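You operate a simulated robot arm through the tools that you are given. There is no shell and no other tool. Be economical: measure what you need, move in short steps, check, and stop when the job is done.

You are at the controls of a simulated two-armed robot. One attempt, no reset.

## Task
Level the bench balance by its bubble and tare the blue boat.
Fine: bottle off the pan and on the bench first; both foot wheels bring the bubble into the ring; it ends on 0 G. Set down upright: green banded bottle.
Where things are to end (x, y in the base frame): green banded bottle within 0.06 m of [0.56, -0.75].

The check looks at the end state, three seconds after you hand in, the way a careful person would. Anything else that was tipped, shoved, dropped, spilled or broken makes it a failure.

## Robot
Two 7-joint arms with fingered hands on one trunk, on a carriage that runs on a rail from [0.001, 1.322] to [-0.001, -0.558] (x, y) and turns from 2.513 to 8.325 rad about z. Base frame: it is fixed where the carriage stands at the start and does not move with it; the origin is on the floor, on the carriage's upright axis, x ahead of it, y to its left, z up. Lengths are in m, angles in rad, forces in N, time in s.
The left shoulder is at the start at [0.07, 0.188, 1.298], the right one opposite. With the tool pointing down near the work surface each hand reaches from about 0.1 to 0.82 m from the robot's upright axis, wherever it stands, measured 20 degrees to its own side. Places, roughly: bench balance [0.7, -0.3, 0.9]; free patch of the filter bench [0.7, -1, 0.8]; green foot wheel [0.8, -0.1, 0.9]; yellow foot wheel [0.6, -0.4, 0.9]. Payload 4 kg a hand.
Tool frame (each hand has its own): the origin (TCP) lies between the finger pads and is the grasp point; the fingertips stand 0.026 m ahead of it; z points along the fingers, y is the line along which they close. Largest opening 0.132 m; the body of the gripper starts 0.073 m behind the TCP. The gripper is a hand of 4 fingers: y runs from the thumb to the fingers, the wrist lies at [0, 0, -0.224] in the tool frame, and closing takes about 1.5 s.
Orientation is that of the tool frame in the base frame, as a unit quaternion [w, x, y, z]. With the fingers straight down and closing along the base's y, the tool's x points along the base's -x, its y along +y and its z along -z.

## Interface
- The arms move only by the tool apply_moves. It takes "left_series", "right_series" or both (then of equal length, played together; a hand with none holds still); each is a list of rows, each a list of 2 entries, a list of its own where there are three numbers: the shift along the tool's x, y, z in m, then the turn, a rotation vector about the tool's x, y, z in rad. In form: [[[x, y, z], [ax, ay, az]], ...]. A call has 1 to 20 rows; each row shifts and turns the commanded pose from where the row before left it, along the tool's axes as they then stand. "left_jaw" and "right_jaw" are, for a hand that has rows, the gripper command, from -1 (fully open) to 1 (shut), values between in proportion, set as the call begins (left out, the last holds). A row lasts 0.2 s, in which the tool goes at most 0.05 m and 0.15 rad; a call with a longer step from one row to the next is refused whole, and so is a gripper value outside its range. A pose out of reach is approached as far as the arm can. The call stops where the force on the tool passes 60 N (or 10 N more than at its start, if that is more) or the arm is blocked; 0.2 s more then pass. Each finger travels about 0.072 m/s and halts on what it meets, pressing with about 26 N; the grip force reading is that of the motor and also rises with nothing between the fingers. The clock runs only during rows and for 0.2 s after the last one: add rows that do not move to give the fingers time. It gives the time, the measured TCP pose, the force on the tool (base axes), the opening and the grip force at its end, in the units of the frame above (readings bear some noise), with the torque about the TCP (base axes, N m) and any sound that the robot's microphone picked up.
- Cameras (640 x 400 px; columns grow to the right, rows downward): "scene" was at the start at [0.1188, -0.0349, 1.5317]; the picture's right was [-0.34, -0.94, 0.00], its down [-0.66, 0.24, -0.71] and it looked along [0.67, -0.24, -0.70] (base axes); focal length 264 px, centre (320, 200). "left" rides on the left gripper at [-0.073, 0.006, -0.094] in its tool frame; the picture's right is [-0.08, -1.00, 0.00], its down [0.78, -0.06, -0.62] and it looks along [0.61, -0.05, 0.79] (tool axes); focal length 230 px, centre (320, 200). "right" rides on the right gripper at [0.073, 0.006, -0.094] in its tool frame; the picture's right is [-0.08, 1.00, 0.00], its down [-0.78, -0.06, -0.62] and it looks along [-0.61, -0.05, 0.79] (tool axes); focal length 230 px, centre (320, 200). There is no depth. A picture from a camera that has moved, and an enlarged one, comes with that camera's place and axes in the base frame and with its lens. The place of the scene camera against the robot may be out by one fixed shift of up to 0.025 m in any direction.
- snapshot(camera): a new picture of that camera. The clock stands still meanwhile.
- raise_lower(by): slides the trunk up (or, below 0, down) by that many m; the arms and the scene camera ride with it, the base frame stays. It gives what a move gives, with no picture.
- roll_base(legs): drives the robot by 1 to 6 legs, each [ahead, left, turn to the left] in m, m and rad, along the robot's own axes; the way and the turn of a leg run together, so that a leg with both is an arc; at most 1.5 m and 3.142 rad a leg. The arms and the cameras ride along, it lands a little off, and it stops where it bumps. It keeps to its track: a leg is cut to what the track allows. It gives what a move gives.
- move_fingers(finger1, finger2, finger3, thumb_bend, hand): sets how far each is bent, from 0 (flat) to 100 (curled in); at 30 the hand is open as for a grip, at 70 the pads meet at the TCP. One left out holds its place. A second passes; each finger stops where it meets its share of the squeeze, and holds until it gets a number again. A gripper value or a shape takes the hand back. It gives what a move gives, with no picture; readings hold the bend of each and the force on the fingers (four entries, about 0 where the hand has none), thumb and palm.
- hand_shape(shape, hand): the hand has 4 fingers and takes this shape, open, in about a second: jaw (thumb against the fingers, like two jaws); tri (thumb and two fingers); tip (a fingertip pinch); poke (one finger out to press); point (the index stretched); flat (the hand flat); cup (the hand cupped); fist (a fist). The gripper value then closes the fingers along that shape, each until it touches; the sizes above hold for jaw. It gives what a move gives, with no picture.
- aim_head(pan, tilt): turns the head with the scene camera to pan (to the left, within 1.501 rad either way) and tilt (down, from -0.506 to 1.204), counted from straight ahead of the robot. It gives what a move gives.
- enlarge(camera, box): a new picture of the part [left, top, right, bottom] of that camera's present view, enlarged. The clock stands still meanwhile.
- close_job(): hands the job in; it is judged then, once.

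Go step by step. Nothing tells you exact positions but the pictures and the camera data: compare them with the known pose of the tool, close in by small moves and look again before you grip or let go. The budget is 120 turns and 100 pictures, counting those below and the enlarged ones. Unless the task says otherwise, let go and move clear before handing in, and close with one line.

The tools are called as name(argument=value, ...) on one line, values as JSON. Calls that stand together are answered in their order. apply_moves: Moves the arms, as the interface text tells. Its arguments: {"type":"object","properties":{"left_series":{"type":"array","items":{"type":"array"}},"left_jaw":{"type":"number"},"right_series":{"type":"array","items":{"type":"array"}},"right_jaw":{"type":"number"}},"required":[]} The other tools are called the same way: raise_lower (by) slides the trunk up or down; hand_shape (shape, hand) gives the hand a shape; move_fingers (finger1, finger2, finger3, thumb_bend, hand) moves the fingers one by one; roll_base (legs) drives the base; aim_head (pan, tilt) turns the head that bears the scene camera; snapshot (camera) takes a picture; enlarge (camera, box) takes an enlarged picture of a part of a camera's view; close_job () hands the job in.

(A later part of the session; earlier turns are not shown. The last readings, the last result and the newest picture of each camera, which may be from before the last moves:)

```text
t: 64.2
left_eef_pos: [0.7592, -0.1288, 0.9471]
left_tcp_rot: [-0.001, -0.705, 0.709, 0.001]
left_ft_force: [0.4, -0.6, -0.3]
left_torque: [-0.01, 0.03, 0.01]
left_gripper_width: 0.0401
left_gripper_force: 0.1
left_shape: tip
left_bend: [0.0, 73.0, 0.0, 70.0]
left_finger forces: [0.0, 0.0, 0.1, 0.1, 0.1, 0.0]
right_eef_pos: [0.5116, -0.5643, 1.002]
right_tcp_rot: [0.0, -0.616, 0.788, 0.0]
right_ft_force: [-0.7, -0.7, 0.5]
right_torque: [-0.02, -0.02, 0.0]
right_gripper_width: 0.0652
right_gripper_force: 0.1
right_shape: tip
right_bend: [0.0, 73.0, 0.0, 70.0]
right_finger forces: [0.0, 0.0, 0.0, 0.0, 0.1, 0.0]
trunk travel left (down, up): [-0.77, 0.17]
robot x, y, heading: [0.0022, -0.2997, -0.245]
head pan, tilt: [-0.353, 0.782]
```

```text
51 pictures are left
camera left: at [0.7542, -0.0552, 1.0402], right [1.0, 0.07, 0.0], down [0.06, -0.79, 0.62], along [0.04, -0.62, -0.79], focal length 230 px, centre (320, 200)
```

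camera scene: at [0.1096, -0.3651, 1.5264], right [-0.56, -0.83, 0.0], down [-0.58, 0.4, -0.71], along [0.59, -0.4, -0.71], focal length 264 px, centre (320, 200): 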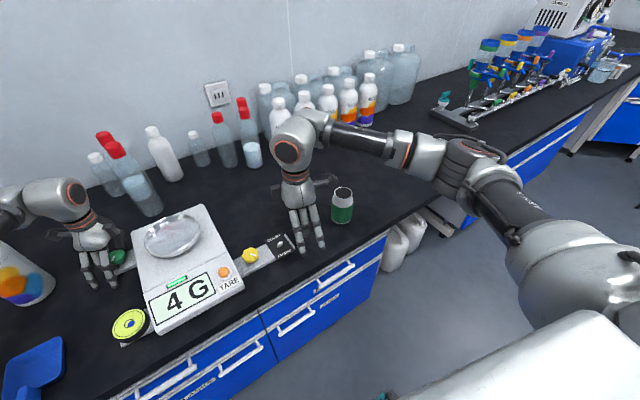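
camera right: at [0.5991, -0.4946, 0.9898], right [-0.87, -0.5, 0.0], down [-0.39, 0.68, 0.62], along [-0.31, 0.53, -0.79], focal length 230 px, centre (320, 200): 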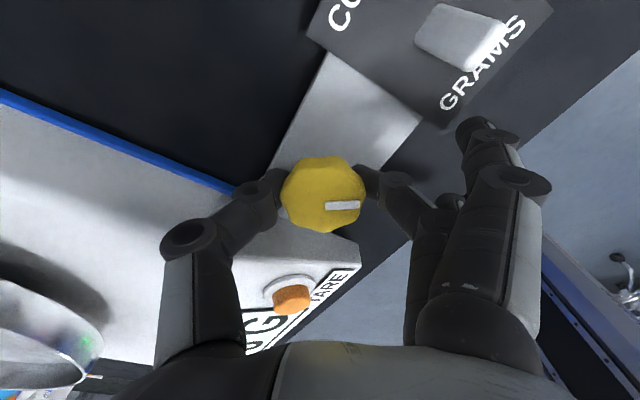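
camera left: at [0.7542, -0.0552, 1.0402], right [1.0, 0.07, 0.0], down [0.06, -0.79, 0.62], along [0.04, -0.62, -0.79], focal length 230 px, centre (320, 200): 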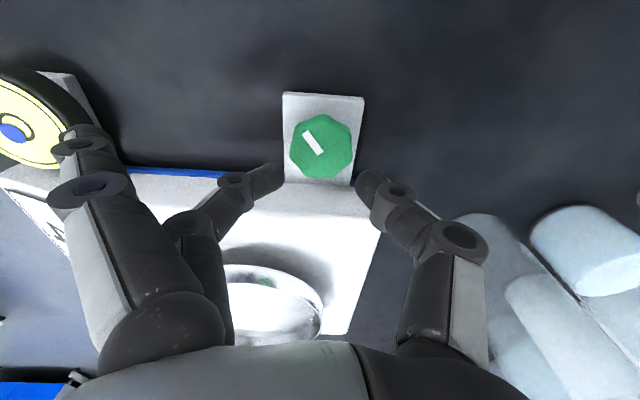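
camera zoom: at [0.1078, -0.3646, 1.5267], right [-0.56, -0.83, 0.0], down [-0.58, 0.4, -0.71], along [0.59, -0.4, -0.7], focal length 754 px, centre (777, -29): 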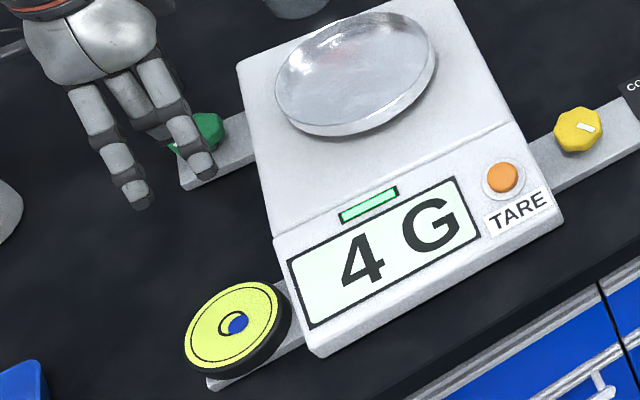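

The wheel kept its new position. Regrip and turn another 0.5 rad.

apply_moves(left_series=[[[0, 0, 0], [0, 0, 0]], [[0, 0, 0], [0, 0, 0]], [[0, 0, 0], [0, 0, 0]], [[0, 0, 0.03], [0, 0, 0]], [[0, 0, 0.02], [0, 0, 0]], [[0, 0, 0], [0, 0, 0]]], left_jaw=0)

apply_moves(left_series=[[[0, 0, 0], [0, 0, 0]], [[0, 0, 0], [0, 0, 0]], [[0, 0, 0], [0, 0, 0]], [[0, 0, 0], [0, 0, 0]], [[0, 0, 0], [0, 0, 0]], [[0, 0, 0], [0, 0, 0.1]], [[0, 0, 0], [0, 0, 0.1]], [[0, 0, 0], [0, 0, 0.1]], [[0, 0, 0], [0, 0, 0.1]], [[0, 0, 0], [0, 0, 0.1]], [[0, 0, 0], [0, 0, 0]]], left_jaw=0.8)

enlarge(camera="scene", box=[100, 250, 220, 350])

snapshot(camera="left")

```text
t: 65.6
left_eef_pos: [0.7589, -0.1273, 0.8972]
left_tcp_rot: [0.0, -0.705, 0.71, 0.0]
left_ft_force: [0.4, -0.8, 0.4]
left_torque: [-0.01, 0.03, -0.01]
left_gripper_width: 0.0653
left_gripper_force: 0.1
left_shape: tip
left_bend: [0.0, 73.0, 0.0, 70.0]
left_finger forces: [0.0, 0.0, 0.1, 0.1, 0.1, 0.0]
right_eef_pos: [0.5103, -0.5653, 1.002]
right_tcp_rot: [0.0, -0.615, 0.788, 0.0]
right_ft_force: [0.2, 0.1, -0.8]
right_torque: [-0.03, 0.01, -0.02]
right_gripper_width: 0.0648
right_gripper_force: 0.2
right_shape: tip
right_bend: [0.0, 73.0, 0.0, 70.0]
right_finger forces: [0.1, 0.0, 0.0, 0.0, 0.0, 0.1]
trunk travel left (down, up): [-0.77, 0.17]
robot x, y, heading: [0.0029, -0.3008, -0.25]
head pan, tilt: [-0.353, 0.782]
```

```text
t: 68.0
left_eef_pos: [0.7608, -0.1272, 0.8958]
left_tcp_rot: [-0.003, -0.507, 0.862, 0.0]
left_ft_force: [-1.9, -4.9, -14.9]
left_torque: [0.0, 0.09, 0.06]
left_gripper_width: 0.0285
left_gripper_force: 26.1
left_shape: tip
left_bend: [26.0, 73.0, 26.0, 72.0]
left_finger forces: [0.0, 22.6, 0.1, 0.0, 25.1, 0.1]
right_eef_pos: [0.5125, -0.5649, 1.0009]
right_tcp_rot: [-0.001, -0.616, 0.788, 0.0]
right_ft_force: [0.1, -0.6, 0.2]
right_torque: [0.01, 0.01, 0.01]
right_gripper_width: 0.0652
right_gripper_force: 0.0
right_shape: tip
right_bend: [0.0, 73.0, 0.0, 70.0]
right_finger forces: [0.0, 0.0, 0.0, 0.0, 0.0, 0.0]
trunk travel left (down, up): [-0.77, 0.17]
robot x, y, heading: [0.0007, -0.3019, -0.25]
head pan, tilt: [-0.353, 0.782]
```

```text
4.00 times, centred on (160, 300) of scene
camera zoom: at [0.11, -0.3647, 1.5264], right [-0.56, -0.83, 0.0], down [-0.58, 0.4, -0.71], along [0.58, -0.4, -0.71], focal length 1055 px, centre (960, -200)
```

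zoom: 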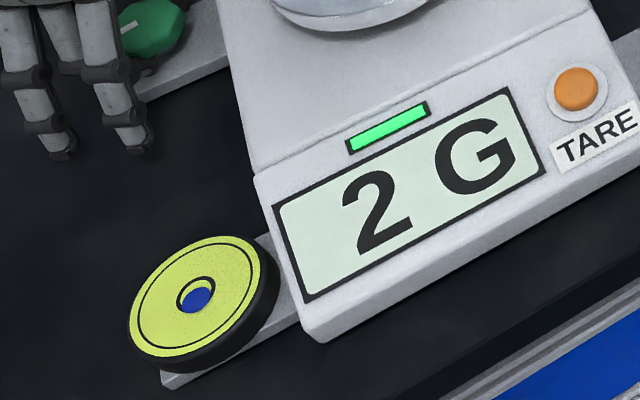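

```text
49 pictures are left
camera left: at [0.7915, -0.0615, 0.9884], right [0.91, -0.42, 0.0], down [-0.33, -0.72, 0.62], along [-0.26, -0.56, -0.79], focal length 230 px, centre (320, 200)
```

left: 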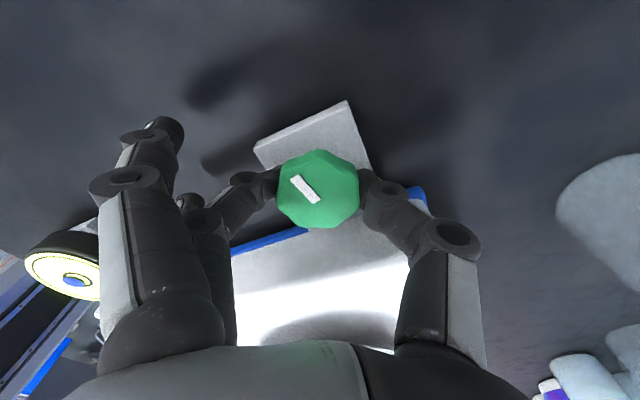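

2 G now and the bubble is nearly centred; one more yellow click should do it. I'll release green and lift, then bring the right hand onto yellow.

apply_moves(left_series=[[[0, 0, 0], [0, 0, 0]], [[0, 0, 0], [0, 0, 0]], [[0, 0, 0], [0, 0, 0]], [[0, 0, 0], [0, 0, 0]], [[0, 0, -0.02], [0, 0, 0]], [[0, 0, -0.03], [0, 0, 0]], [[0, 0, -0.04], [0, 0, 0]], [[0, 0, 0], [0, 0, 0]]], left_jaw=0.4)

apply_moves(right_series=[[[0, 0, 0], [0, 0, -0.1]], [[-0.046, -0.0095, 0], [0, 0, 0]], [[-0.046, -0.0095, 0], [0, 0, 0]], [[-0.046, -0.0095, 0], [0, 0, 0]], [[0, 0, 0.04], [0, 0, 0]], [[0, 0, 0.02], [0, 0, 0]], [[0, 0, 0], [0, 0, 0]]])

snapshot(camera="right")

```text
t: 69.8
left_eef_pos: [0.7604, -0.1259, 0.9869]
left_tcp_rot: [0.0, -0.508, 0.861, 0.001]
left_ft_force: [0.1, 0.0, 0.1]
left_torque: [0.03, 0.04, -0.02]
left_gripper_width: 0.0399
left_gripper_force: 0.1
left_shape: tip
left_bend: [0.0, 73.0, 0.0, 70.0]
left_finger forces: [0.0, 0.0, 0.0, 0.1, 0.0, 0.0]
right_eef_pos: [0.5119, -0.564, 1.0012]
right_tcp_rot: [-0.001, -0.615, 0.788, 0.0]
right_ft_force: [0.0, 0.6, 0.4]
right_torque: [0.02, -0.01, 0.05]
right_gripper_width: 0.0654
right_gripper_force: 0.1
right_shape: tip
right_bend: [0.0, 73.0, 0.0, 70.0]
right_finger forces: [0.0, 0.0, 0.0, 0.1, 0.1, 0.0]
trunk travel left (down, up): [-0.77, 0.17]
robot x, y, heading: [-0.0025, -0.3014, -0.246]
head pan, tilt: [-0.353, 0.782]
```

```text
t: 71.4
left_eef_pos: [0.7601, -0.1271, 0.9868]
left_tcp_rot: [0.001, -0.508, 0.862, 0.0]
left_ft_force: [0.2, -0.4, -1.3]
left_torque: [0.01, 0.02, 0.0]
left_gripper_width: 0.04
left_gripper_force: 0.1
left_shape: tip
left_bend: [0.0, 73.0, 0.0, 70.0]
left_finger forces: [0.1, 0.0, 0.1, 0.0, 0.0, 0.1]
right_eef_pos: [0.5598, -0.4318, 0.9409]
right_tcp_rot: [0.0, -0.654, 0.757, 0.0]
right_ft_force: [0.2, -0.7, 0.6]
right_torque: [0.0, 0.01, -0.01]
right_gripper_width: 0.0653
right_gripper_force: 0.1
right_shape: tip
right_bend: [0.0, 73.0, 0.0, 70.0]
right_finger forces: [0.1, 0.1, 0.0, 0.0, 0.0, 0.1]
trunk travel left (down, up): [-0.77, 0.17]
robot x, y, heading: [-0.003, -0.3, -0.254]
head pan, tilt: [-0.353, 0.782]
```

```text
48 pictures are left
camera right: at [0.5436, -0.5031, 1.0354], right [-0.97, 0.22, 0.0], down [0.17, 0.77, 0.62], along [0.14, 0.6, -0.79], focal length 230 px, centre (320, 200)
```

right: 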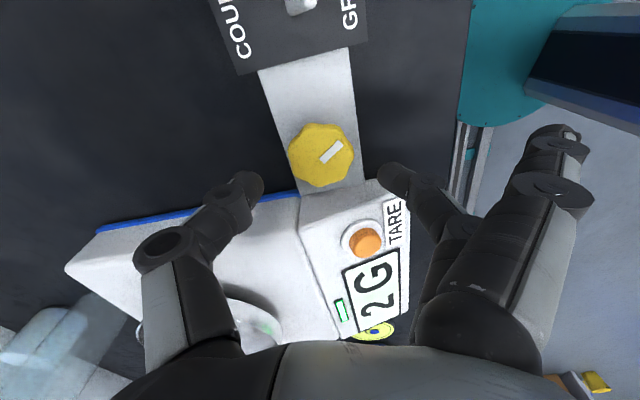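

Centred on yellow. Descend, pinch, and turn -0.8 rad.

apply_moves(right_series=[[[0, 0, 0.02], [0, 0, 0]], [[0, 0, 0.015], [0, 0, 0]], [[0, 0, 0.009], [0, 0, 0]], [[0, 0, 0], [0, 0, 0]]])

apply_moves(right_series=[[[0, 0, 0], [0, 0, 0]], [[0, 0, 0], [0, 0, 0]], [[0, 0, 0], [0, 0, 0]], [[0, 0, 0], [0, 0, 0]], [[0, 0, 0], [0, 0, 0]], [[0, 0, 0], [0, 0, -0.1]], [[0, 0, 0], [0, 0, -0.1]], [[0, 0, 0], [0, 0, -0.1]], [[0, 0, 0], [0, 0, -0.1]], [[0, 0, 0], [0, 0, -0.1]], [[0, 0, 0], [0, 0, -0.1]], [[0, 0, 0], [0, 0, -0.1]], [[0, 0, 0], [0, 0, -0.1]], [[0, 0, 0], [0, 0, 0]]], right_jaw=0.8)

enlarge(camera="scene", box=[100, 250, 220, 350])

```text
t: 72.4
left_eef_pos: [0.7594, -0.1283, 0.9863]
left_tcp_rot: [0.0, -0.508, 0.862, 0.001]
left_ft_force: [-0.7, 0.8, -0.2]
left_torque: [-0.02, 0.01, -0.01]
left_gripper_width: 0.0399
left_gripper_force: 0.1
left_shape: tip
left_bend: [0.0, 73.0, 0.0, 70.0]
left_finger forces: [0.0, 0.0, 0.1, 0.0, 0.0, 0.0]
right_eef_pos: [0.5609, -0.4316, 0.8984]
right_tcp_rot: [0.001, -0.653, 0.757, 0.0]
right_ft_force: [0.5, -0.3, -0.7]
right_torque: [0.02, 0.0, 0.02]
right_gripper_width: 0.0655
right_gripper_force: 0.1
right_shape: tip
right_bend: [0.0, 73.0, 0.0, 70.0]
right_finger forces: [0.0, 0.0, 0.0, 0.1, 0.0, 0.0]
trunk travel left (down, up): [-0.77, 0.17]
robot x, y, heading: [-0.005, -0.2985, -0.249]
head pan, tilt: [-0.353, 0.782]
```

```text
t: 75.4
left_eef_pos: [0.7614, -0.1281, 0.9846]
left_tcp_rot: [-0.001, -0.507, 0.862, 0.001]
left_ft_force: [0.2, 0.7, 0.8]
left_torque: [0.02, -0.02, -0.02]
left_gripper_width: 0.04
left_gripper_force: 0.0
left_shape: tip
left_bend: [0.0, 73.0, 0.0, 70.0]
left_finger forces: [0.0, 0.0, 0.0, 0.1, 0.0, 0.0]
right_eef_pos: [0.562, -0.432, 0.8962]
right_tcp_rot: [0.0, 0.897, -0.442, -0.002]
right_ft_force: [9.1, 2.3, -10.8]
right_torque: [0.08, -0.1, -0.07]
right_gripper_width: 0.0301
right_gripper_force: 25.9
right_shape: tip
right_bend: [26.0, 73.0, 26.0, 71.0]
right_finger forces: [0.1, 22.4, 0.0, 0.1, 28.9, 0.0]
trunk travel left (down, up): [-0.77, 0.17]
robot x, y, heading: [0.0006, -0.3005, -0.246]
head pan, tilt: [-0.353, 0.782]
```

```text
4.00 times, centred on (160, 300) of scene
camera zoom: at [0.1108, -0.3646, 1.5264], right [-0.56, -0.83, 0.0], down [-0.58, 0.4, -0.71], along [0.58, -0.4, -0.71], focal length 1055 px, centre (960, -200)
```

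zoom: 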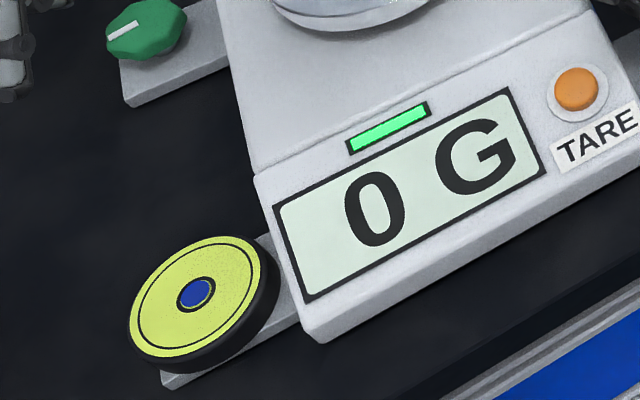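

Bubble centred in the ring and display at 0 G. I'll release yellow, raise both hands, pull the left back, then square the body up.

apply_moves(right_series=[[[0, 0, 0], [0, 0, 0]], [[0, 0, 0], [0, 0, 0]], [[0, 0, 0], [0, 0, 0]], [[0, 0, 0], [0, 0, 0]], [[0, 0, -0.02], [0, 0, 0]], [[0, 0, -0.04], [0, 0, 0]], [[0, 0, -0.04], [0, 0, 0]], [[0, 0, -0.04], [0, 0, 0]], [[0, 0, 0], [0, 0, 0]]], right_jaw=0.3, left_series=[[[0, 0, -0.04], [0, 0, 0]], [[0, 0, -0.04], [0, 0, 0]], [[0, 0, -0.04], [0, 0, 0]], [[0, 0.04, 0], [0, 0, 0]], [[0, 0.04, 0], [0, 0, 0]], [[0, 0.04, 0], [0, 0, 0]], [[0, 0.04, 0], [0, 0, 0]], [[0, 0, 0], [0, 0, 0]], [[0, 0, 0], [0, 0, 0]]])

roll_base(legs=[[0, 0, 0.25], [0, 0.15, 0]])

snapshot(camera="scene")

snapshot(camera="left")

```text
t: 77.4
left_eef_pos: [0.6202, -0.0503, 1.1084]
left_tcp_rot: [-0.001, -0.508, 0.861, 0.001]
left_ft_force: [-1.9, 0.0, 0.4]
left_torque: [0.01, 0.02, 0.0]
left_gripper_width: 0.04
left_gripper_force: 0.1
left_shape: tip
left_bend: [0.0, 73.0, 0.0, 70.0]
left_finger forces: [0.0, 0.1, 0.0, 0.1, 0.0, 0.0]
right_eef_pos: [0.5606, -0.4335, 1.0366]
right_tcp_rot: [0.0, 0.896, -0.443, 0.0]
right_ft_force: [0.0, 0.6, 0.4]
right_torque: [-0.05, -0.01, 0.01]
right_gripper_width: 0.0456
right_gripper_force: 0.1
right_shape: tip
right_bend: [0.0, 74.0, 0.0, 70.0]
right_finger forces: [0.0, 0.0, 0.0, 0.0, 0.0, 0.0]
trunk travel left (down, up): [-0.77, 0.17]
robot x, y, heading: [-0.0033, -0.2975, -0.251]
head pan, tilt: [-0.353, 0.782]
```

```text
t: 79.6
left_eef_pos: [0.5379, 0.2442, 1.1102]
left_tcp_rot: [0.0, -0.611, 0.791, 0.001]
left_ft_force: [0.0, 0.8, 0.5]
left_torque: [0.03, 0.02, 0.01]
left_gripper_width: 0.04
left_gripper_force: 0.1
left_shape: tip
left_bend: [0.0, 73.0, 0.0, 70.0]
left_finger forces: [0.1, 0.0, 0.0, 0.0, 0.0, 0.0]
right_eef_pos: [0.576, -0.1414, 1.0377]
right_tcp_rot: [-0.001, 0.945, -0.328, -0.001]
right_ft_force: [-0.8, -0.8, -0.1]
right_torque: [0.02, 0.01, -0.03]
right_gripper_width: 0.0456
right_gripper_force: 0.0
right_shape: tip
right_bend: [0.0, 74.0, 0.0, 70.0]
right_finger forces: [0.0, 0.1, 0.0, 0.0, 0.0, 0.1]
trunk travel left (down, up): [-0.77, 0.17]
robot x, y, heading: [-0.0016, -0.1492, 0.006]
head pan, tilt: [-0.353, 0.782]
```

```text
46 pictures are left
camera scene: at [0.1188, -0.1877, 1.5266], right [-0.34, -0.94, 0.0], down [-0.66, 0.24, -0.71], along [0.67, -0.24, -0.7], focal length 264 px, centre (320, 200)
```

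scene: 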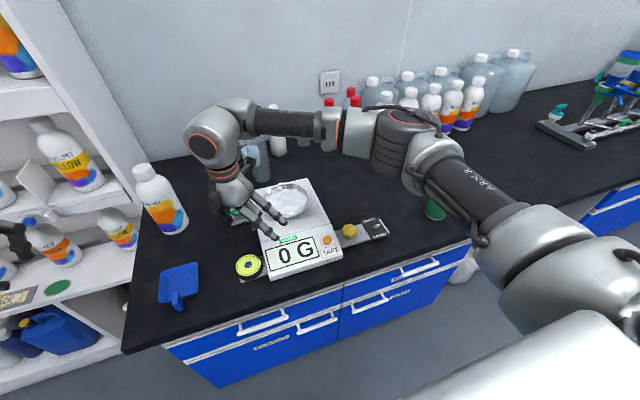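

```text
45 pictures are left
camera left: at [0.5518, 0.315, 1.2029], right [0.98, -0.18, 0.0], down [-0.14, -0.78, 0.62], along [-0.11, -0.61, -0.79], focal length 230 px, centre (320, 200)
```

left: 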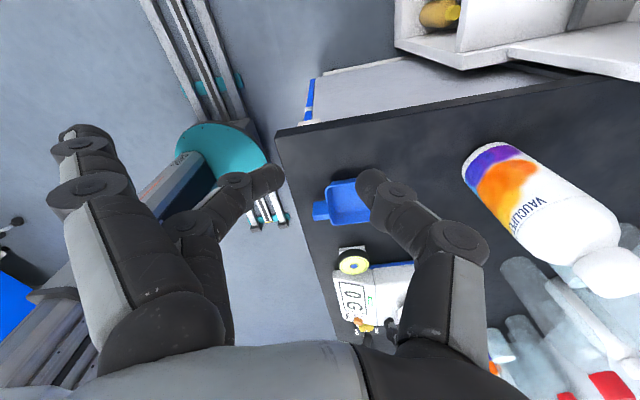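

Balance still reads 0 G. Now the boat: I'll look closely at it and park the right hand aside to the right.

enlarge(camera="scene", box=[140, 240, 260, 320])

enlarge(camera="left", box=[270, 120, 430, 240])

apply_moves(right_series=[[[0.02, 0.025, -0.03], [0, 0, 0.14]], [[0, 0, -0.03], [0, 0, 0.14]], [[0, 0, 0], [0, 0, 0.14]], [[0, 0, 0], [0, 0, 0.14]], [[0, 0, 0], [0, 0, 0.14]], [[0, 0, 0], [0, 0, 0.14]], [[0, 0, 0], [0, 0, 0.14]], [[0, 0, 0], [0, 0, 0.14]], [[0, 0, 0], [0, 0, 0.14]], [[0, 0, 0], [0, 0, 0.14]], [[0, 0, 0], [0, 0, 0.14]], [[0, 0, 0], [0, 0, 0.14]], [[0, 0, 0], [0, 0, 0.14]], [[0, 0, 0], [0, 0, 0.14]], [[0, 0, 0], [0, 0, 0.14]], [[0, 0, 0], [0, 0, 0.14]], [[0, -0.045, 0], [0, 0, 0]], [[0, -0.045, 0], [0, 0, 0]], [[0, -0.045, 0], [0, 0, 0]], [[0, -0.045, 0], [0, 0, 0]]])

```text
5.00 times, centred on (200, 280) of scene
camera zoom: at [0.1188, -0.1877, 1.5266], right [-0.34, -0.94, 0.0], down [-0.66, 0.24, -0.71], along [0.67, -0.24, -0.7], focal length 1319 px, centre (920, -200)
```

zoom: 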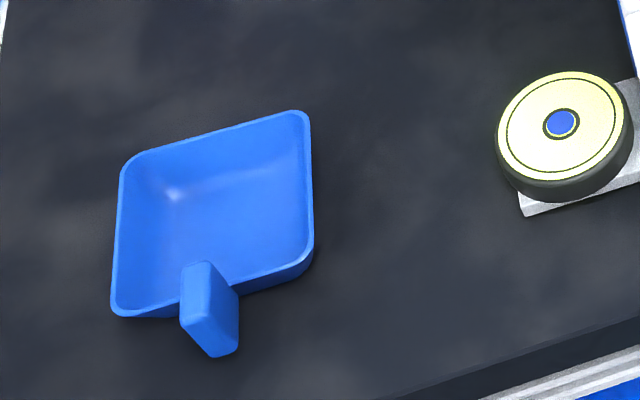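

```text
3.33 times, centred on (350, 180) of left
camera zoom: at [0.5518, 0.315, 1.2029], right [0.98, -0.18, 0.0], down [-0.14, -0.78, 0.62], along [-0.11, -0.61, -0.79], focal length 767 px, centre (220, 267)
```

zoom: 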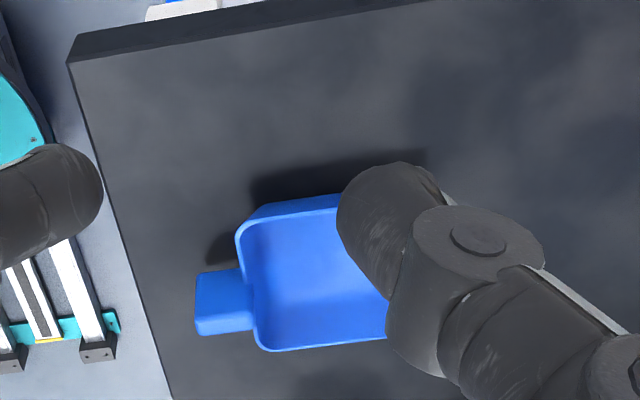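

```text
t: 83.8
left_eef_pos: [0.538, 0.2441, 1.1097]
left_tcp_rot: [0.001, -0.611, 0.792, 0.002]
left_ft_force: [0.2, -0.3, -1.2]
left_torque: [0.05, -0.01, -0.02]
left_gripper_width: 0.0401
left_gripper_force: 0.0
left_shape: tip
left_bend: [0.0, 73.0, 0.0, 70.0]
left_finger forces: [0.0, 0.1, 0.0, 0.0, 0.0, 0.0]
right_eef_pos: [0.618, -0.3496, 1.0963]
right_tcp_rot: [0.0, -0.117, 0.993, 0.001]
right_ft_force: [-0.1, -1.0, 0.5]
right_torque: [0.05, -0.01, 0.02]
right_gripper_width: 0.0456
right_gripper_force: 0.0
right_shape: tip
right_bend: [0.0, 74.0, 0.0, 70.0]
right_finger forces: [0.0, 0.0, 0.0, 0.0, 0.0, 0.0]
trunk travel left (down, up): [-0.77, 0.17]
robot x, y, heading: [-0.0015, -0.147, -0.003]
head pan, tilt: [-0.353, 0.782]
```

The handle is a small block on the boat's near side, around (0.505, 0.04). I'll square the left hand, open its tip pinch and hover over the handle.

apply_moves(left_series=[[[0, 0, 0], [0, 0, 0.1464]], [[0, 0, 0], [0, 0, 0.1464]], [[0, 0, 0], [0, 0, 0.1464]], [[0, 0, 0], [0, 0, 0.1464]], [[0, 0, 0], [0, 0, 0.1464]], [[0, 0, 0], [0, 0, 0.1464]], [[0, 0, 0], [0, 0, 0.1464]], [[0, 0, 0], [0, 0, 0.1464]], [[0, 0, 0], [0, 0, 0.1464]], [[0.007, -0.04, 0], [0, 0, 0]], [[0.007, -0.04, 0], [0, 0, 0]], [[0.007, -0.04, 0], [0, 0, 0]], [[0.007, -0.04, 0], [0, 0, 0]], [[0.005, -0.044, 0], [0, 0, 0]], [[0, 0, 0.03], [0, 0, 0]], [[0, 0, 0.03], [0, 0, 0]], [[0, 0, 0], [0, 0, 0]]], left_jaw=-1)

snapshot(camera="left")

snapshot(camera="scene")

```text
t: 87.4
left_eef_pos: [0.5043, 0.0402, 1.0478]
left_tcp_rot: [-0.001, 0.001, 1.0, 0.0]
left_ft_force: [-0.3, 0.0, 0.1]
left_torque: [-0.01, 0.0, 0.0]
left_gripper_width: 0.132
left_gripper_force: 0.1
left_shape: tip
left_bend: [0.0, 30.0, 0.0, 30.0]
left_finger forces: [0.0, 0.0, 0.0, 0.1, 0.0, 0.0]
right_eef_pos: [0.6186, -0.3488, 1.0973]
right_tcp_rot: [-0.001, -0.118, 0.993, 0.0]
right_ft_force: [0.4, -1.3, 0.4]
right_torque: [0.03, 0.0, -0.02]
right_gripper_width: 0.0459
right_gripper_force: 0.0
right_shape: tip
right_bend: [0.0, 74.0, 0.0, 70.0]
right_finger forces: [0.1, 0.0, 0.1, 0.0, 0.0, 0.1]
trunk travel left (down, up): [-0.77, 0.17]
robot x, y, heading: [0.0016, -0.1529, 0.005]
head pan, tilt: [-0.353, 0.782]
```

```text
42 pictures are left
camera left: at [0.578, 0.0456, 1.1414], right [0.07, -1.0, 0.0], down [-0.78, -0.06, 0.62], along [-0.62, -0.05, -0.79], focal length 230 px, centre (320, 200)
```

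left: 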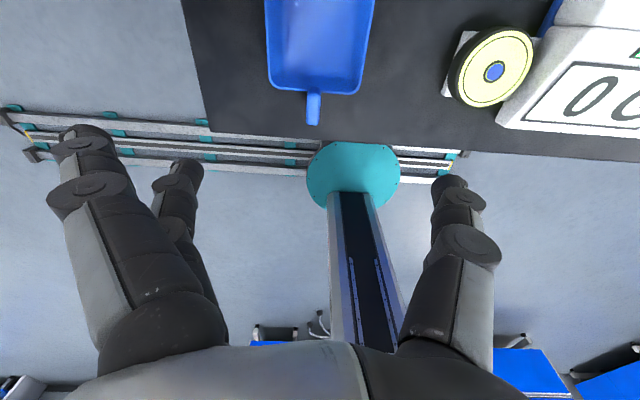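

```text
41 pictures are left
camera scene: at [0.1187, -0.1857, 1.5267], right [-0.34, -0.94, 0.0], down [-0.66, 0.24, -0.71], along [0.67, -0.24, -0.7], focal length 264 px, centre (320, 200)
```

scene: 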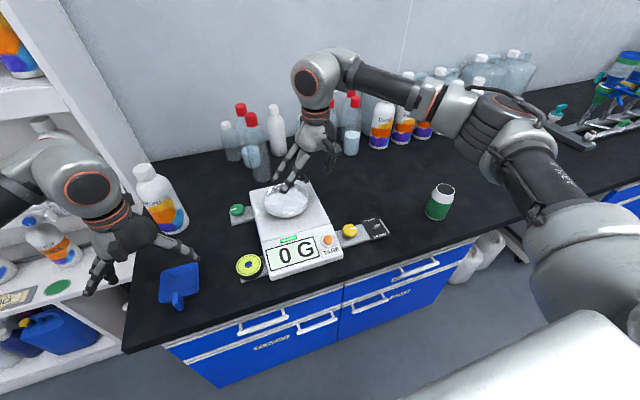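

Handle spans x 0.48–0.515, y≈0.047, about 17 mm wide, top z≈0.885. Align and descend.

apply_moves(left_series=[[[0.007, 0.006, 0.03], [0, 0, 0]], [[0, 0, 0.04], [0, 0, 0]], [[0, 0, 0.04], [0, 0, 0]], [[0, 0, 0.02], [0, 0, 0]], [[0, 0, 0], [0, 0, 0]]])

snapshot(camera="left")

enlarge(camera="scene", box=[60, 180, 260, 320])

```text
t: 88.6
left_eef_pos: [0.4976, 0.0468, 0.9185]
left_tcp_rot: [0.0, 0.002, 1.0, 0.0]
left_ft_force: [-0.1, -0.3, -0.4]
left_torque: [-0.03, -0.03, 0.04]
left_gripper_width: 0.1319
left_gripper_force: 0.0
left_shape: tip
left_bend: [0.0, 30.0, 0.0, 30.0]
left_finger forces: [0.0, 0.0, 0.0, 0.0, 0.1, 0.0]
right_eef_pos: [0.6188, -0.347, 1.0973]
right_tcp_rot: [0.0, -0.118, 0.993, 0.0]
right_ft_force: [-0.5, 0.3, 0.3]
right_torque: [-0.02, 0.03, -0.01]
right_gripper_width: 0.0457
right_gripper_force: 0.2
right_shape: tip
right_bend: [0.0, 74.0, 0.0, 70.0]
right_finger forces: [0.1, 0.1, 0.1, 0.0, 0.0, 0.0]
trunk travel left (down, up): [-0.77, 0.17]
robot x, y, heading: [0.0016, -0.1494, 0.001]
head pan, tilt: [-0.353, 0.782]
```

```text
40 pictures are left
camera left: at [0.5711, 0.0522, 1.0119], right [0.07, -1.0, 0.0], down [-0.78, -0.06, 0.62], along [-0.62, -0.05, -0.79], focal length 230 px, centre (320, 200)
```

left: 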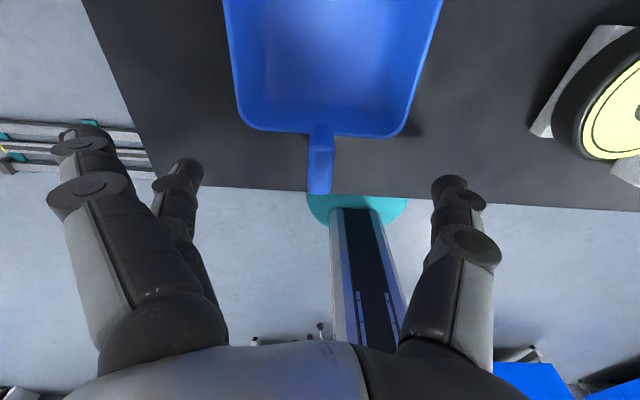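

```text
2.86 times, centred on (160, 250) of scene
camera zoom: at [0.1187, -0.1848, 1.5267], right [-0.34, -0.94, 0.0], down [-0.66, 0.24, -0.71], along [0.67, -0.24, -0.7], focal length 754 px, centre (777, 57)
```

zoom: 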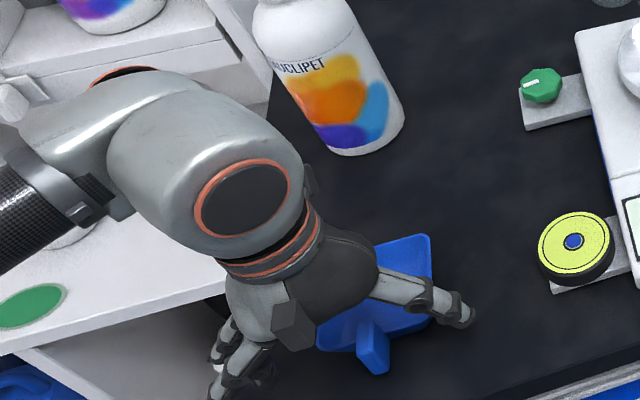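

Aligned. Descend 29 mm and close just the middle finger and thumb, leaving the spare fingers flat.

apply_moves(left_series=[[[0, 0, 0.015], [0, 0, 0]], [[0, 0, 0.014], [0, 0, 0]], [[0, 0, 0], [0, 0, 0]]])

move_fingers(hand="left", finger1=0, finger2=75, finger3=0, thumb_bend=75)

move_fingers(hand="left", finger2=80, thumb_bend=80)

snapshot(camera="left")

```text
t: 89.4
left_eef_pos: [0.4983, 0.0475, 0.8899]
left_tcp_rot: [0.0, 0.001, 1.0, 0.0]
left_ft_force: [0.4, 0.3, 0.8]
left_torque: [0.0, 0.0, 0.04]
left_gripper_width: 0.1323
left_gripper_force: 0.1
left_shape: tip
left_bend: [0.0, 30.0, 0.0, 30.0]
left_finger forces: [0.1, 0.1, 0.0, 0.0, 0.0, 0.0]
right_eef_pos: [0.6184, -0.3461, 1.0982]
right_tcp_rot: [0.0, -0.117, 0.993, 0.0]
right_ft_force: [0.5, 0.5, 0.5]
right_torque: [0.0, 0.02, -0.02]
right_gripper_width: 0.0458
right_gripper_force: 0.1
right_shape: tip
right_bend: [0.0, 74.0, 0.0, 70.0]
right_finger forces: [0.1, 0.1, 0.0, 0.0, 0.1, 0.0]
trunk travel left (down, up): [-0.77, 0.17]
robot x, y, heading: [0.0007, -0.1528, 0.001]
head pan, tilt: [-0.353, 0.782]
```

```text
t: 90.4
left_eef_pos: [0.4979, 0.049, 0.89]
left_tcp_rot: [0.0, 0.001, 1.0, 0.0]
left_ft_force: [0.6, 0.0, 0.6]
left_torque: [-0.01, 0.01, -0.02]
left_gripper_width: 0.1036
left_gripper_force: 8.6
left_shape: fingers
left_bend: [0.0, 70.0, 0.0, 70.0]
left_finger forces: [0.1, 8.4, 0.0, 0.0, 8.8, 0.0]
right_eef_pos: [0.6181, -0.3472, 1.0981]
right_tcp_rot: [0.0, -0.118, 0.993, -0.001]
right_ft_force: [0.3, 0.3, 0.0]
right_torque: [0.0, 0.0, 0.02]
right_gripper_width: 0.0457
right_gripper_force: 0.0
right_shape: tip
right_bend: [0.0, 74.0, 0.0, 70.0]
right_finger forces: [0.1, 0.0, 0.0, 0.0, 0.0, 0.0]
trunk travel left (down, up): [-0.77, 0.17]
robot x, y, heading: [0.0005, -0.1509, 0.001]
head pan, tilt: [-0.353, 0.782]
```

```text
t: 91.4
left_eef_pos: [0.4978, 0.0468, 0.89]
left_tcp_rot: [0.0, 0.001, 1.0, 0.0]
left_ft_force: [-1.4, 0.0, 2.2]
left_torque: [0.07, -0.04, 0.03]
left_gripper_width: 0.0983
left_gripper_force: 9.9
left_shape: fingers
left_bend: [0.0, 71.0, 0.0, 73.0]
left_finger forces: [0.1, 9.6, 0.0, 0.0, 10.5, 0.0]
right_eef_pos: [0.6182, -0.3458, 1.0968]
right_tcp_rot: [0.0, -0.117, 0.993, -0.001]
right_ft_force: [-0.2, 0.4, 0.5]
right_torque: [-0.02, 0.03, -0.01]
right_gripper_width: 0.0455
right_gripper_force: 0.0
right_shape: tip
right_bend: [0.0, 74.0, 0.0, 70.0]
right_finger forces: [0.0, 0.1, 0.1, 0.0, 0.1, 0.0]
trunk travel left (down, up): [-0.77, 0.17]
robot x, y, heading: [-0.0021, -0.1513, 0.006]
head pan, tilt: [-0.353, 0.782]
```

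```text
38 pictures are left
camera left: at [0.5713, 0.0523, 0.9833], right [0.08, -1.0, 0.0], down [-0.78, -0.06, 0.62], along [-0.62, -0.05, -0.79], focal length 230 px, centre (320, 200)
```

left: 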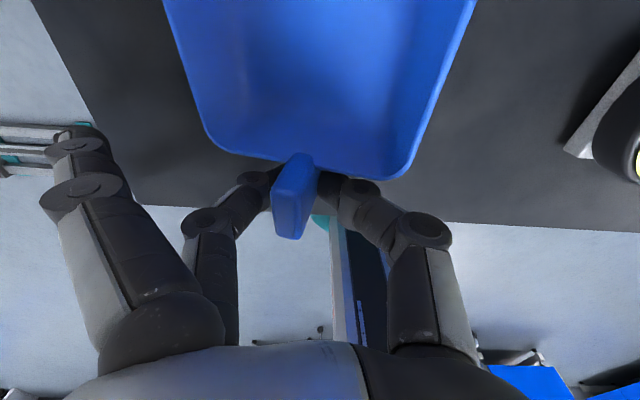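

Gripped (≈10 N), the boat just swung a few degrees. I'll lift slightly and check it holds level.

apply_moves(left_series=[[[0, 0, -0.005], [0, 0, 0]], [[0, 0, -0.01], [0, 0, 0]], [[0, 0, -0.01], [0, 0, 0]], [[0, 0, 0], [0, 0, 0]]])

snapshot(camera="left")

enlarge(camera="scene", box=[60, 180, 260, 320])

```text
t: 92.4
left_eef_pos: [0.4978, 0.0476, 0.914]
left_tcp_rot: [0.0, 0.001, 1.0, 0.0]
left_ft_force: [-0.2, 0.3, -0.5]
left_torque: [-0.01, 0.01, -0.02]
left_gripper_width: 0.0966
left_gripper_force: 9.6
left_shape: fingers
left_bend: [0.0, 70.0, 0.0, 75.0]
left_finger forces: [0.0, 10.4, 0.0, 0.0, 10.3, 0.0]
right_eef_pos: [0.6191, -0.347, 1.0973]
right_tcp_rot: [-0.001, -0.117, 0.993, 0.0]
right_ft_force: [0.1, -1.1, 0.5]
right_torque: [0.05, 0.02, 0.02]
right_gripper_width: 0.0458
right_gripper_force: 0.0
right_shape: tip
right_bend: [0.0, 74.0, 0.0, 70.0]
right_finger forces: [0.0, 0.0, 0.0, 0.0, 0.0, 0.0]
trunk travel left (down, up): [-0.77, 0.17]
robot x, y, heading: [-0.0008, -0.1475, 0.002]
head pan, tilt: [-0.353, 0.782]
```

```text
37 pictures are left
camera left: at [0.5715, 0.053, 1.0083], right [0.08, -1.0, 0.0], down [-0.78, -0.06, 0.62], along [-0.62, -0.05, -0.79], focal length 230 px, centre (320, 200)
```

left: 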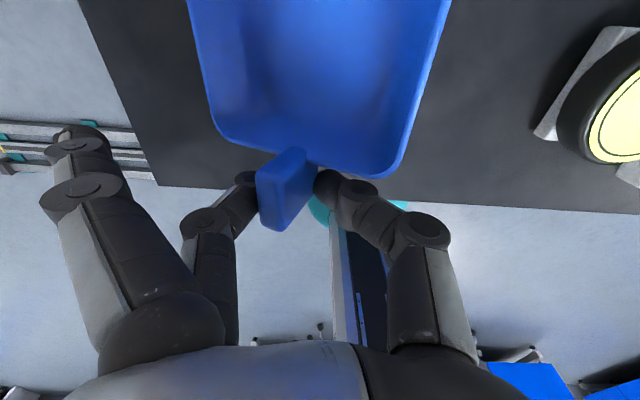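

```text
2.86 times, centred on (160, 250) of scene
camera zoom: at [0.1189, -0.1844, 1.5266], right [-0.34, -0.94, 0.0], down [-0.66, 0.24, -0.71], along [0.67, -0.24, -0.7], focal length 754 px, centre (777, 57)
```

zoom: 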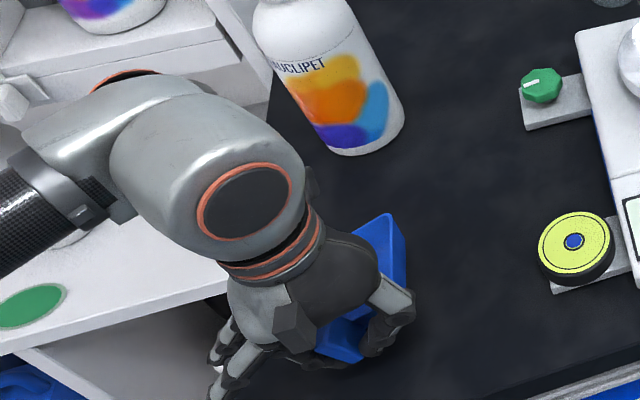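

The boat is twisting in this weak pinch. I'll set it back down and regrip with the full pinch force.

apply_moves(left_series=[[[0, 0, 0.01], [0, 0, 0]], [[0, 0, 0.01], [0, 0, 0]], [[0, 0, 0.005], [0, 0, 0]], [[0, 0, 0], [0, 0, 0]]])

move_fingers(hand="left", finger2=45, thumb_bend=45)

snapshot(camera="left")

```text
t: 93.4
left_eef_pos: [0.4979, 0.0481, 0.8911]
left_tcp_rot: [0.0, 0.001, 1.0, 0.0]
left_ft_force: [-0.4, -0.4, 1.9]
left_torque: [0.09, -0.02, 0.0]
left_gripper_width: 0.0966
left_gripper_force: 10.2
left_shape: fingers
left_bend: [0.0, 70.0, 0.0, 75.0]
left_finger forces: [0.0, 9.5, 0.0, 0.1, 10.5, 0.1]
right_eef_pos: [0.6199, -0.3472, 1.0973]
right_tcp_rot: [0.001, -0.117, 0.993, 0.0]
right_ft_force: [0.0, 0.8, 0.9]
right_torque: [0.0, 0.01, -0.02]
right_gripper_width: 0.0457
right_gripper_force: 0.1
right_shape: tip
right_bend: [0.0, 74.0, 0.0, 70.0]
right_finger forces: [0.0, 0.0, 0.0, 0.0, 0.0, 0.0]
trunk travel left (down, up): [-0.77, 0.17]
robot x, y, heading: [-0.0022, -0.1509, 0.004]
head pan, tilt: [-0.353, 0.782]
```

```text
t: 94.4
left_eef_pos: [0.499, 0.0485, 0.8892]
left_tcp_rot: [0.001, 0.001, 1.0, 0.001]
left_ft_force: [-0.1, -0.7, 0.2]
left_torque: [-0.01, 0.01, 0.01]
left_gripper_width: 0.1422
left_gripper_force: 0.0
left_shape: fingers
left_bend: [0.0, 45.0, 0.0, 45.0]
left_finger forces: [0.0, 0.0, 0.1, 0.0, 0.0, 0.1]
right_eef_pos: [0.6186, -0.347, 1.0969]
right_tcp_rot: [-0.001, -0.117, 0.993, 0.001]
right_ft_force: [-0.7, -0.6, 0.8]
right_torque: [-0.03, -0.02, -0.01]
right_gripper_width: 0.0457
right_gripper_force: 0.1
right_shape: tip
right_bend: [0.0, 74.0, 0.0, 70.0]
right_finger forces: [0.0, 0.0, 0.1, 0.0, 0.1, 0.0]
trunk travel left (down, up): [-0.77, 0.17]
robot x, y, heading: [0.0002, -0.1472, 0.006]
head pan, tilt: [-0.353, 0.782]
```

```text
35 pictures are left
camera left: at [0.5711, 0.0528, 0.983], right [0.08, -1.0, 0.0], down [-0.78, -0.06, 0.62], along [-0.62, -0.05, -0.79], focal length 230 px, centre (320, 200)
```

left: 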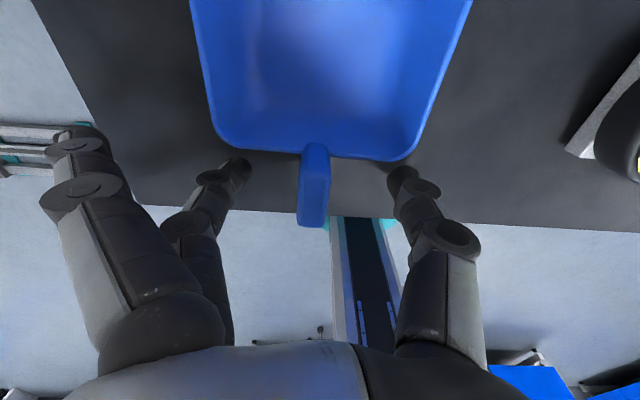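

Boat is flat on the bench again. Its handle is too weak a hold; the boat is only ~0.10 m wide, so I'll instead grasp it across the sides at its middle with the full jaw.

apply_moves(left_series=[[[0, 0, -0.04], [0, 0, 0]], [[0, 0, -0.04], [0, 0, 0]], [[0, 0, -0.04], [0, 0, 0]], [[0, 0, -0.04], [0, 0, 0]], [[0, 0, 0], [0, 0, 0]]])

hand_shape(shape="jaw", hand="left")

apply_moves(left_series=[[[-0.03, 0, 0], [0, 0, 0]], [[-0.044, 0, 0], [0, 0, 0]], [[0, 0, 0], [0, 0, 0]]], left_jaw=-1)

snapshot(camera="left")

snapshot(camera="scene")

```text
t: 95.6
left_eef_pos: [0.4973, 0.0482, 1.0499]
left_tcp_rot: [-0.001, 0.001, 1.0, 0.0]
left_ft_force: [-0.7, -0.5, 0.0]
left_torque: [0.01, -0.01, 0.02]
left_gripper_width: 0.1423
left_gripper_force: 0.1
left_shape: fingers
left_bend: [0.0, 45.0, 0.0, 45.0]
left_finger forces: [0.0, 0.1, 0.0, 0.2, 0.1, 0.0]
right_eef_pos: [0.6191, -0.3463, 1.0974]
right_tcp_rot: [0.0, -0.117, 0.993, 0.001]
right_ft_force: [-0.3, -0.3, -1.0]
right_torque: [0.0, 0.0, 0.01]
right_gripper_width: 0.0458
right_gripper_force: 0.1
right_shape: tip
right_bend: [0.0, 74.0, 0.0, 70.0]
right_finger forces: [0.0, 0.0, 0.0, 0.0, 0.0, 0.1]
trunk travel left (down, up): [-0.77, 0.17]
robot x, y, heading: [-0.0025, -0.1521, -0.0]
head pan, tilt: [-0.353, 0.782]
```

```text
t: 96.5
left_eef_pos: [0.4965, 0.0471, 1.0491]
left_tcp_rot: [0.001, 0.002, 1.0, 0.0]
left_ft_force: [0.8, -0.5, 1.8]
left_torque: [0.01, -0.01, 0.01]
left_gripper_width: 0.132
left_gripper_force: 0.1
left_shape: jaw
left_bend: [30.0, 30.0, 30.0, 30.0]
left_finger forces: [0.0, 0.0, 0.0, 0.0, 0.0, 0.0]
right_eef_pos: [0.6179, -0.3474, 1.0973]
right_tcp_rot: [0.0, -0.117, 0.993, 0.0]
right_ft_force: [-0.4, -0.7, -0.7]
right_torque: [0.02, 0.04, -0.02]
right_gripper_width: 0.0456
right_gripper_force: 0.1
right_shape: tip
right_bend: [0.0, 74.0, 0.0, 70.0]
right_finger forces: [0.0, 0.1, 0.1, 0.1, 0.0, 0.0]
trunk travel left (down, up): [-0.77, 0.17]
robot x, y, heading: [-0.0018, -0.1484, 0.003]
head pan, tilt: [-0.353, 0.782]
```

```text
t: 97.3
left_eef_pos: [0.5715, 0.049, 1.05]
left_tcp_rot: [-0.001, 0.0, 1.0, 0.0]
left_ft_force: [-0.1, -0.5, -0.8]
left_torque: [0.05, 0.0, 0.01]
left_gripper_width: 0.1321
left_gripper_force: 0.1
left_shape: jaw
left_bend: [30.0, 30.0, 30.0, 30.0]
left_finger forces: [0.0, 0.0, 0.0, 0.0, 0.0, 0.0]
right_eef_pos: [0.6178, -0.3461, 1.0979]
right_tcp_rot: [0.0, -0.116, 0.993, 0.0]
right_ft_force: [-0.2, -0.7, 0.5]
right_torque: [-0.01, -0.03, -0.04]
right_gripper_width: 0.046
right_gripper_force: 0.1
right_shape: tip
right_bend: [0.0, 74.0, 0.0, 70.0]
right_finger forces: [0.0, 0.0, 0.0, 0.0, 0.1, 0.0]
trunk travel left (down, up): [-0.77, 0.17]
robot x, y, heading: [0.0013, -0.146, 0.004]
head pan, tilt: [-0.353, 0.782]
```

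```text
34 pictures are left
camera left: at [0.6443, 0.0532, 1.1429], right [0.07, -1.0, 0.0], down [-0.79, -0.06, 0.62], along [-0.61, -0.05, -0.79], focal length 230 px, centre (320, 200)
```

left: 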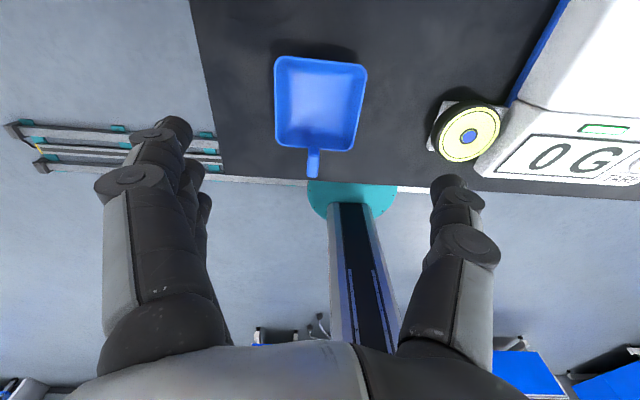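

```text
33 pictures are left
camera scene: at [0.1177, -0.184, 1.5268], right [-0.34, -0.94, 0.0], down [-0.66, 0.24, -0.71], along [0.67, -0.24, -0.7], focal length 264 px, centre (320, 200)
```

scene: 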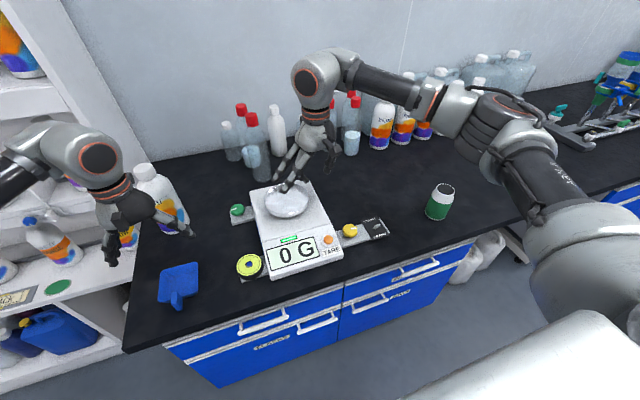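

Boat centre (0.568, 0.049), width ≈0.092. Descend around it and close across its sides.

apply_moves(left_series=[[[0.003, 0, 0.04], [0, 0, 0]], [[0, 0, 0.04], [0, 0, 0]], [[0, 0, 0.04], [0, 0, 0]], [[0, 0, 0.03], [0, 0, 0]], [[0, 0, 0.008], [0, 0, 0]], [[0, 0, 0], [0, 0, 0]]])

apply_moves(left_series=[[[0, 0, 0], [0, 0, 0]], [[0, 0, 0], [0, 0, 0]], [[0, 0, 0], [0, 0, 0]], [[0, 0, 0], [0, 0, 0]], [[0, 0, 0], [0, 0, 0]]], left_jaw=0)

snapshot(camera="left")

enlarge(camera="scene", box=[60, 180, 260, 320])

```text
t: 98.7
left_eef_pos: [0.5692, 0.0471, 0.8903]
left_tcp_rot: [0.0, 0.0, 1.0, 0.0]
left_ft_force: [-0.1, -0.2, 0.2]
left_torque: [0.01, -0.01, 0.01]
left_gripper_width: 0.1322
left_gripper_force: 0.0
left_shape: jaw
left_bend: [30.0, 30.0, 30.0, 30.0]
left_finger forces: [0.0, 0.1, 0.1, 0.0, 0.0, 0.0]
right_eef_pos: [0.6185, -0.3473, 1.0983]
right_tcp_rot: [0.0, -0.117, 0.993, 0.0]
right_ft_force: [-0.1, -1.0, -0.3]
right_torque: [-0.03, 0.02, 0.01]
right_gripper_width: 0.0462
right_gripper_force: 0.0
right_shape: tip
right_bend: [0.0, 74.0, 0.0, 70.0]
right_finger forces: [0.1, 0.0, 0.0, 0.1, 0.0, 0.0]
trunk travel left (down, up): [-0.77, 0.17]
robot x, y, heading: [0.0035, -0.1514, 0.009]
head pan, tilt: [-0.353, 0.782]
```

```text
t: 99.9
left_eef_pos: [0.5689, 0.0475, 0.8907]
left_tcp_rot: [0.0, 0.001, 1.0, 0.001]
left_ft_force: [0.2, -0.1, 0.8]
left_torque: [0.04, 0.0, 0.01]
left_gripper_width: 0.0887
left_gripper_force: 26.0
left_shape: jaw
left_bend: [70.0, 70.0, 70.0, 67.0]
left_finger forces: [7.9, 7.8, 7.9, 0.0, 22.7, 0.0]
right_eef_pos: [0.6185, -0.3466, 1.0974]
right_tcp_rot: [-0.002, -0.117, 0.993, 0.0]
right_ft_force: [-0.5, -0.4, 0.4]
right_torque: [0.03, 0.04, -0.01]
right_gripper_width: 0.0458
right_gripper_force: 0.0
right_shape: tip
right_bend: [0.0, 74.0, 0.0, 70.0]
right_finger forces: [0.0, 0.0, 0.1, 0.0, 0.0, 0.0]
trunk travel left (down, up): [-0.77, 0.17]
robot x, y, heading: [0.0007, -0.1504, -0.001]
head pan, tilt: [-0.353, 0.782]
```

```text
32 pictures are left
camera left: at [0.6423, 0.0525, 0.9843], right [0.08, -1.0, 0.0], down [-0.78, -0.06, 0.62], along [-0.62, -0.05, -0.79], focal length 230 px, centre (320, 200)
```

left: 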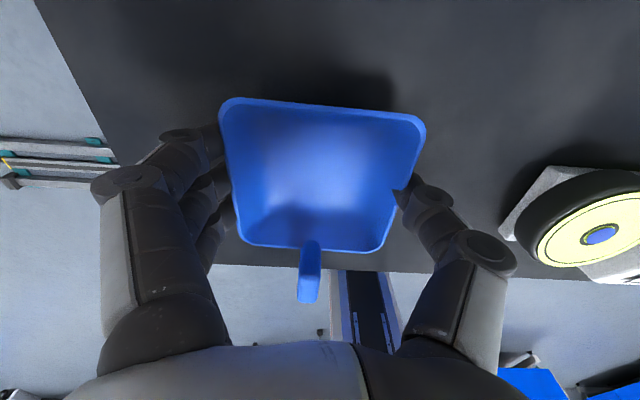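

```text
2.86 times, centred on (160, 250) of scene
camera zoom: at [0.1188, -0.1845, 1.5267], right [-0.34, -0.94, 0.0], down [-0.66, 0.24, -0.71], along [0.67, -0.24, -0.7], focal length 754 px, centre (777, 57)
```

zoom: 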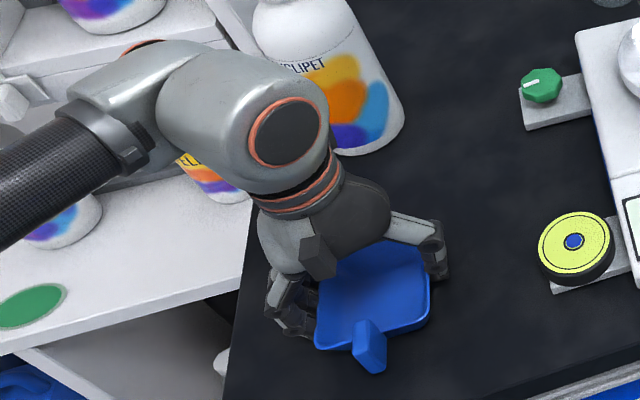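

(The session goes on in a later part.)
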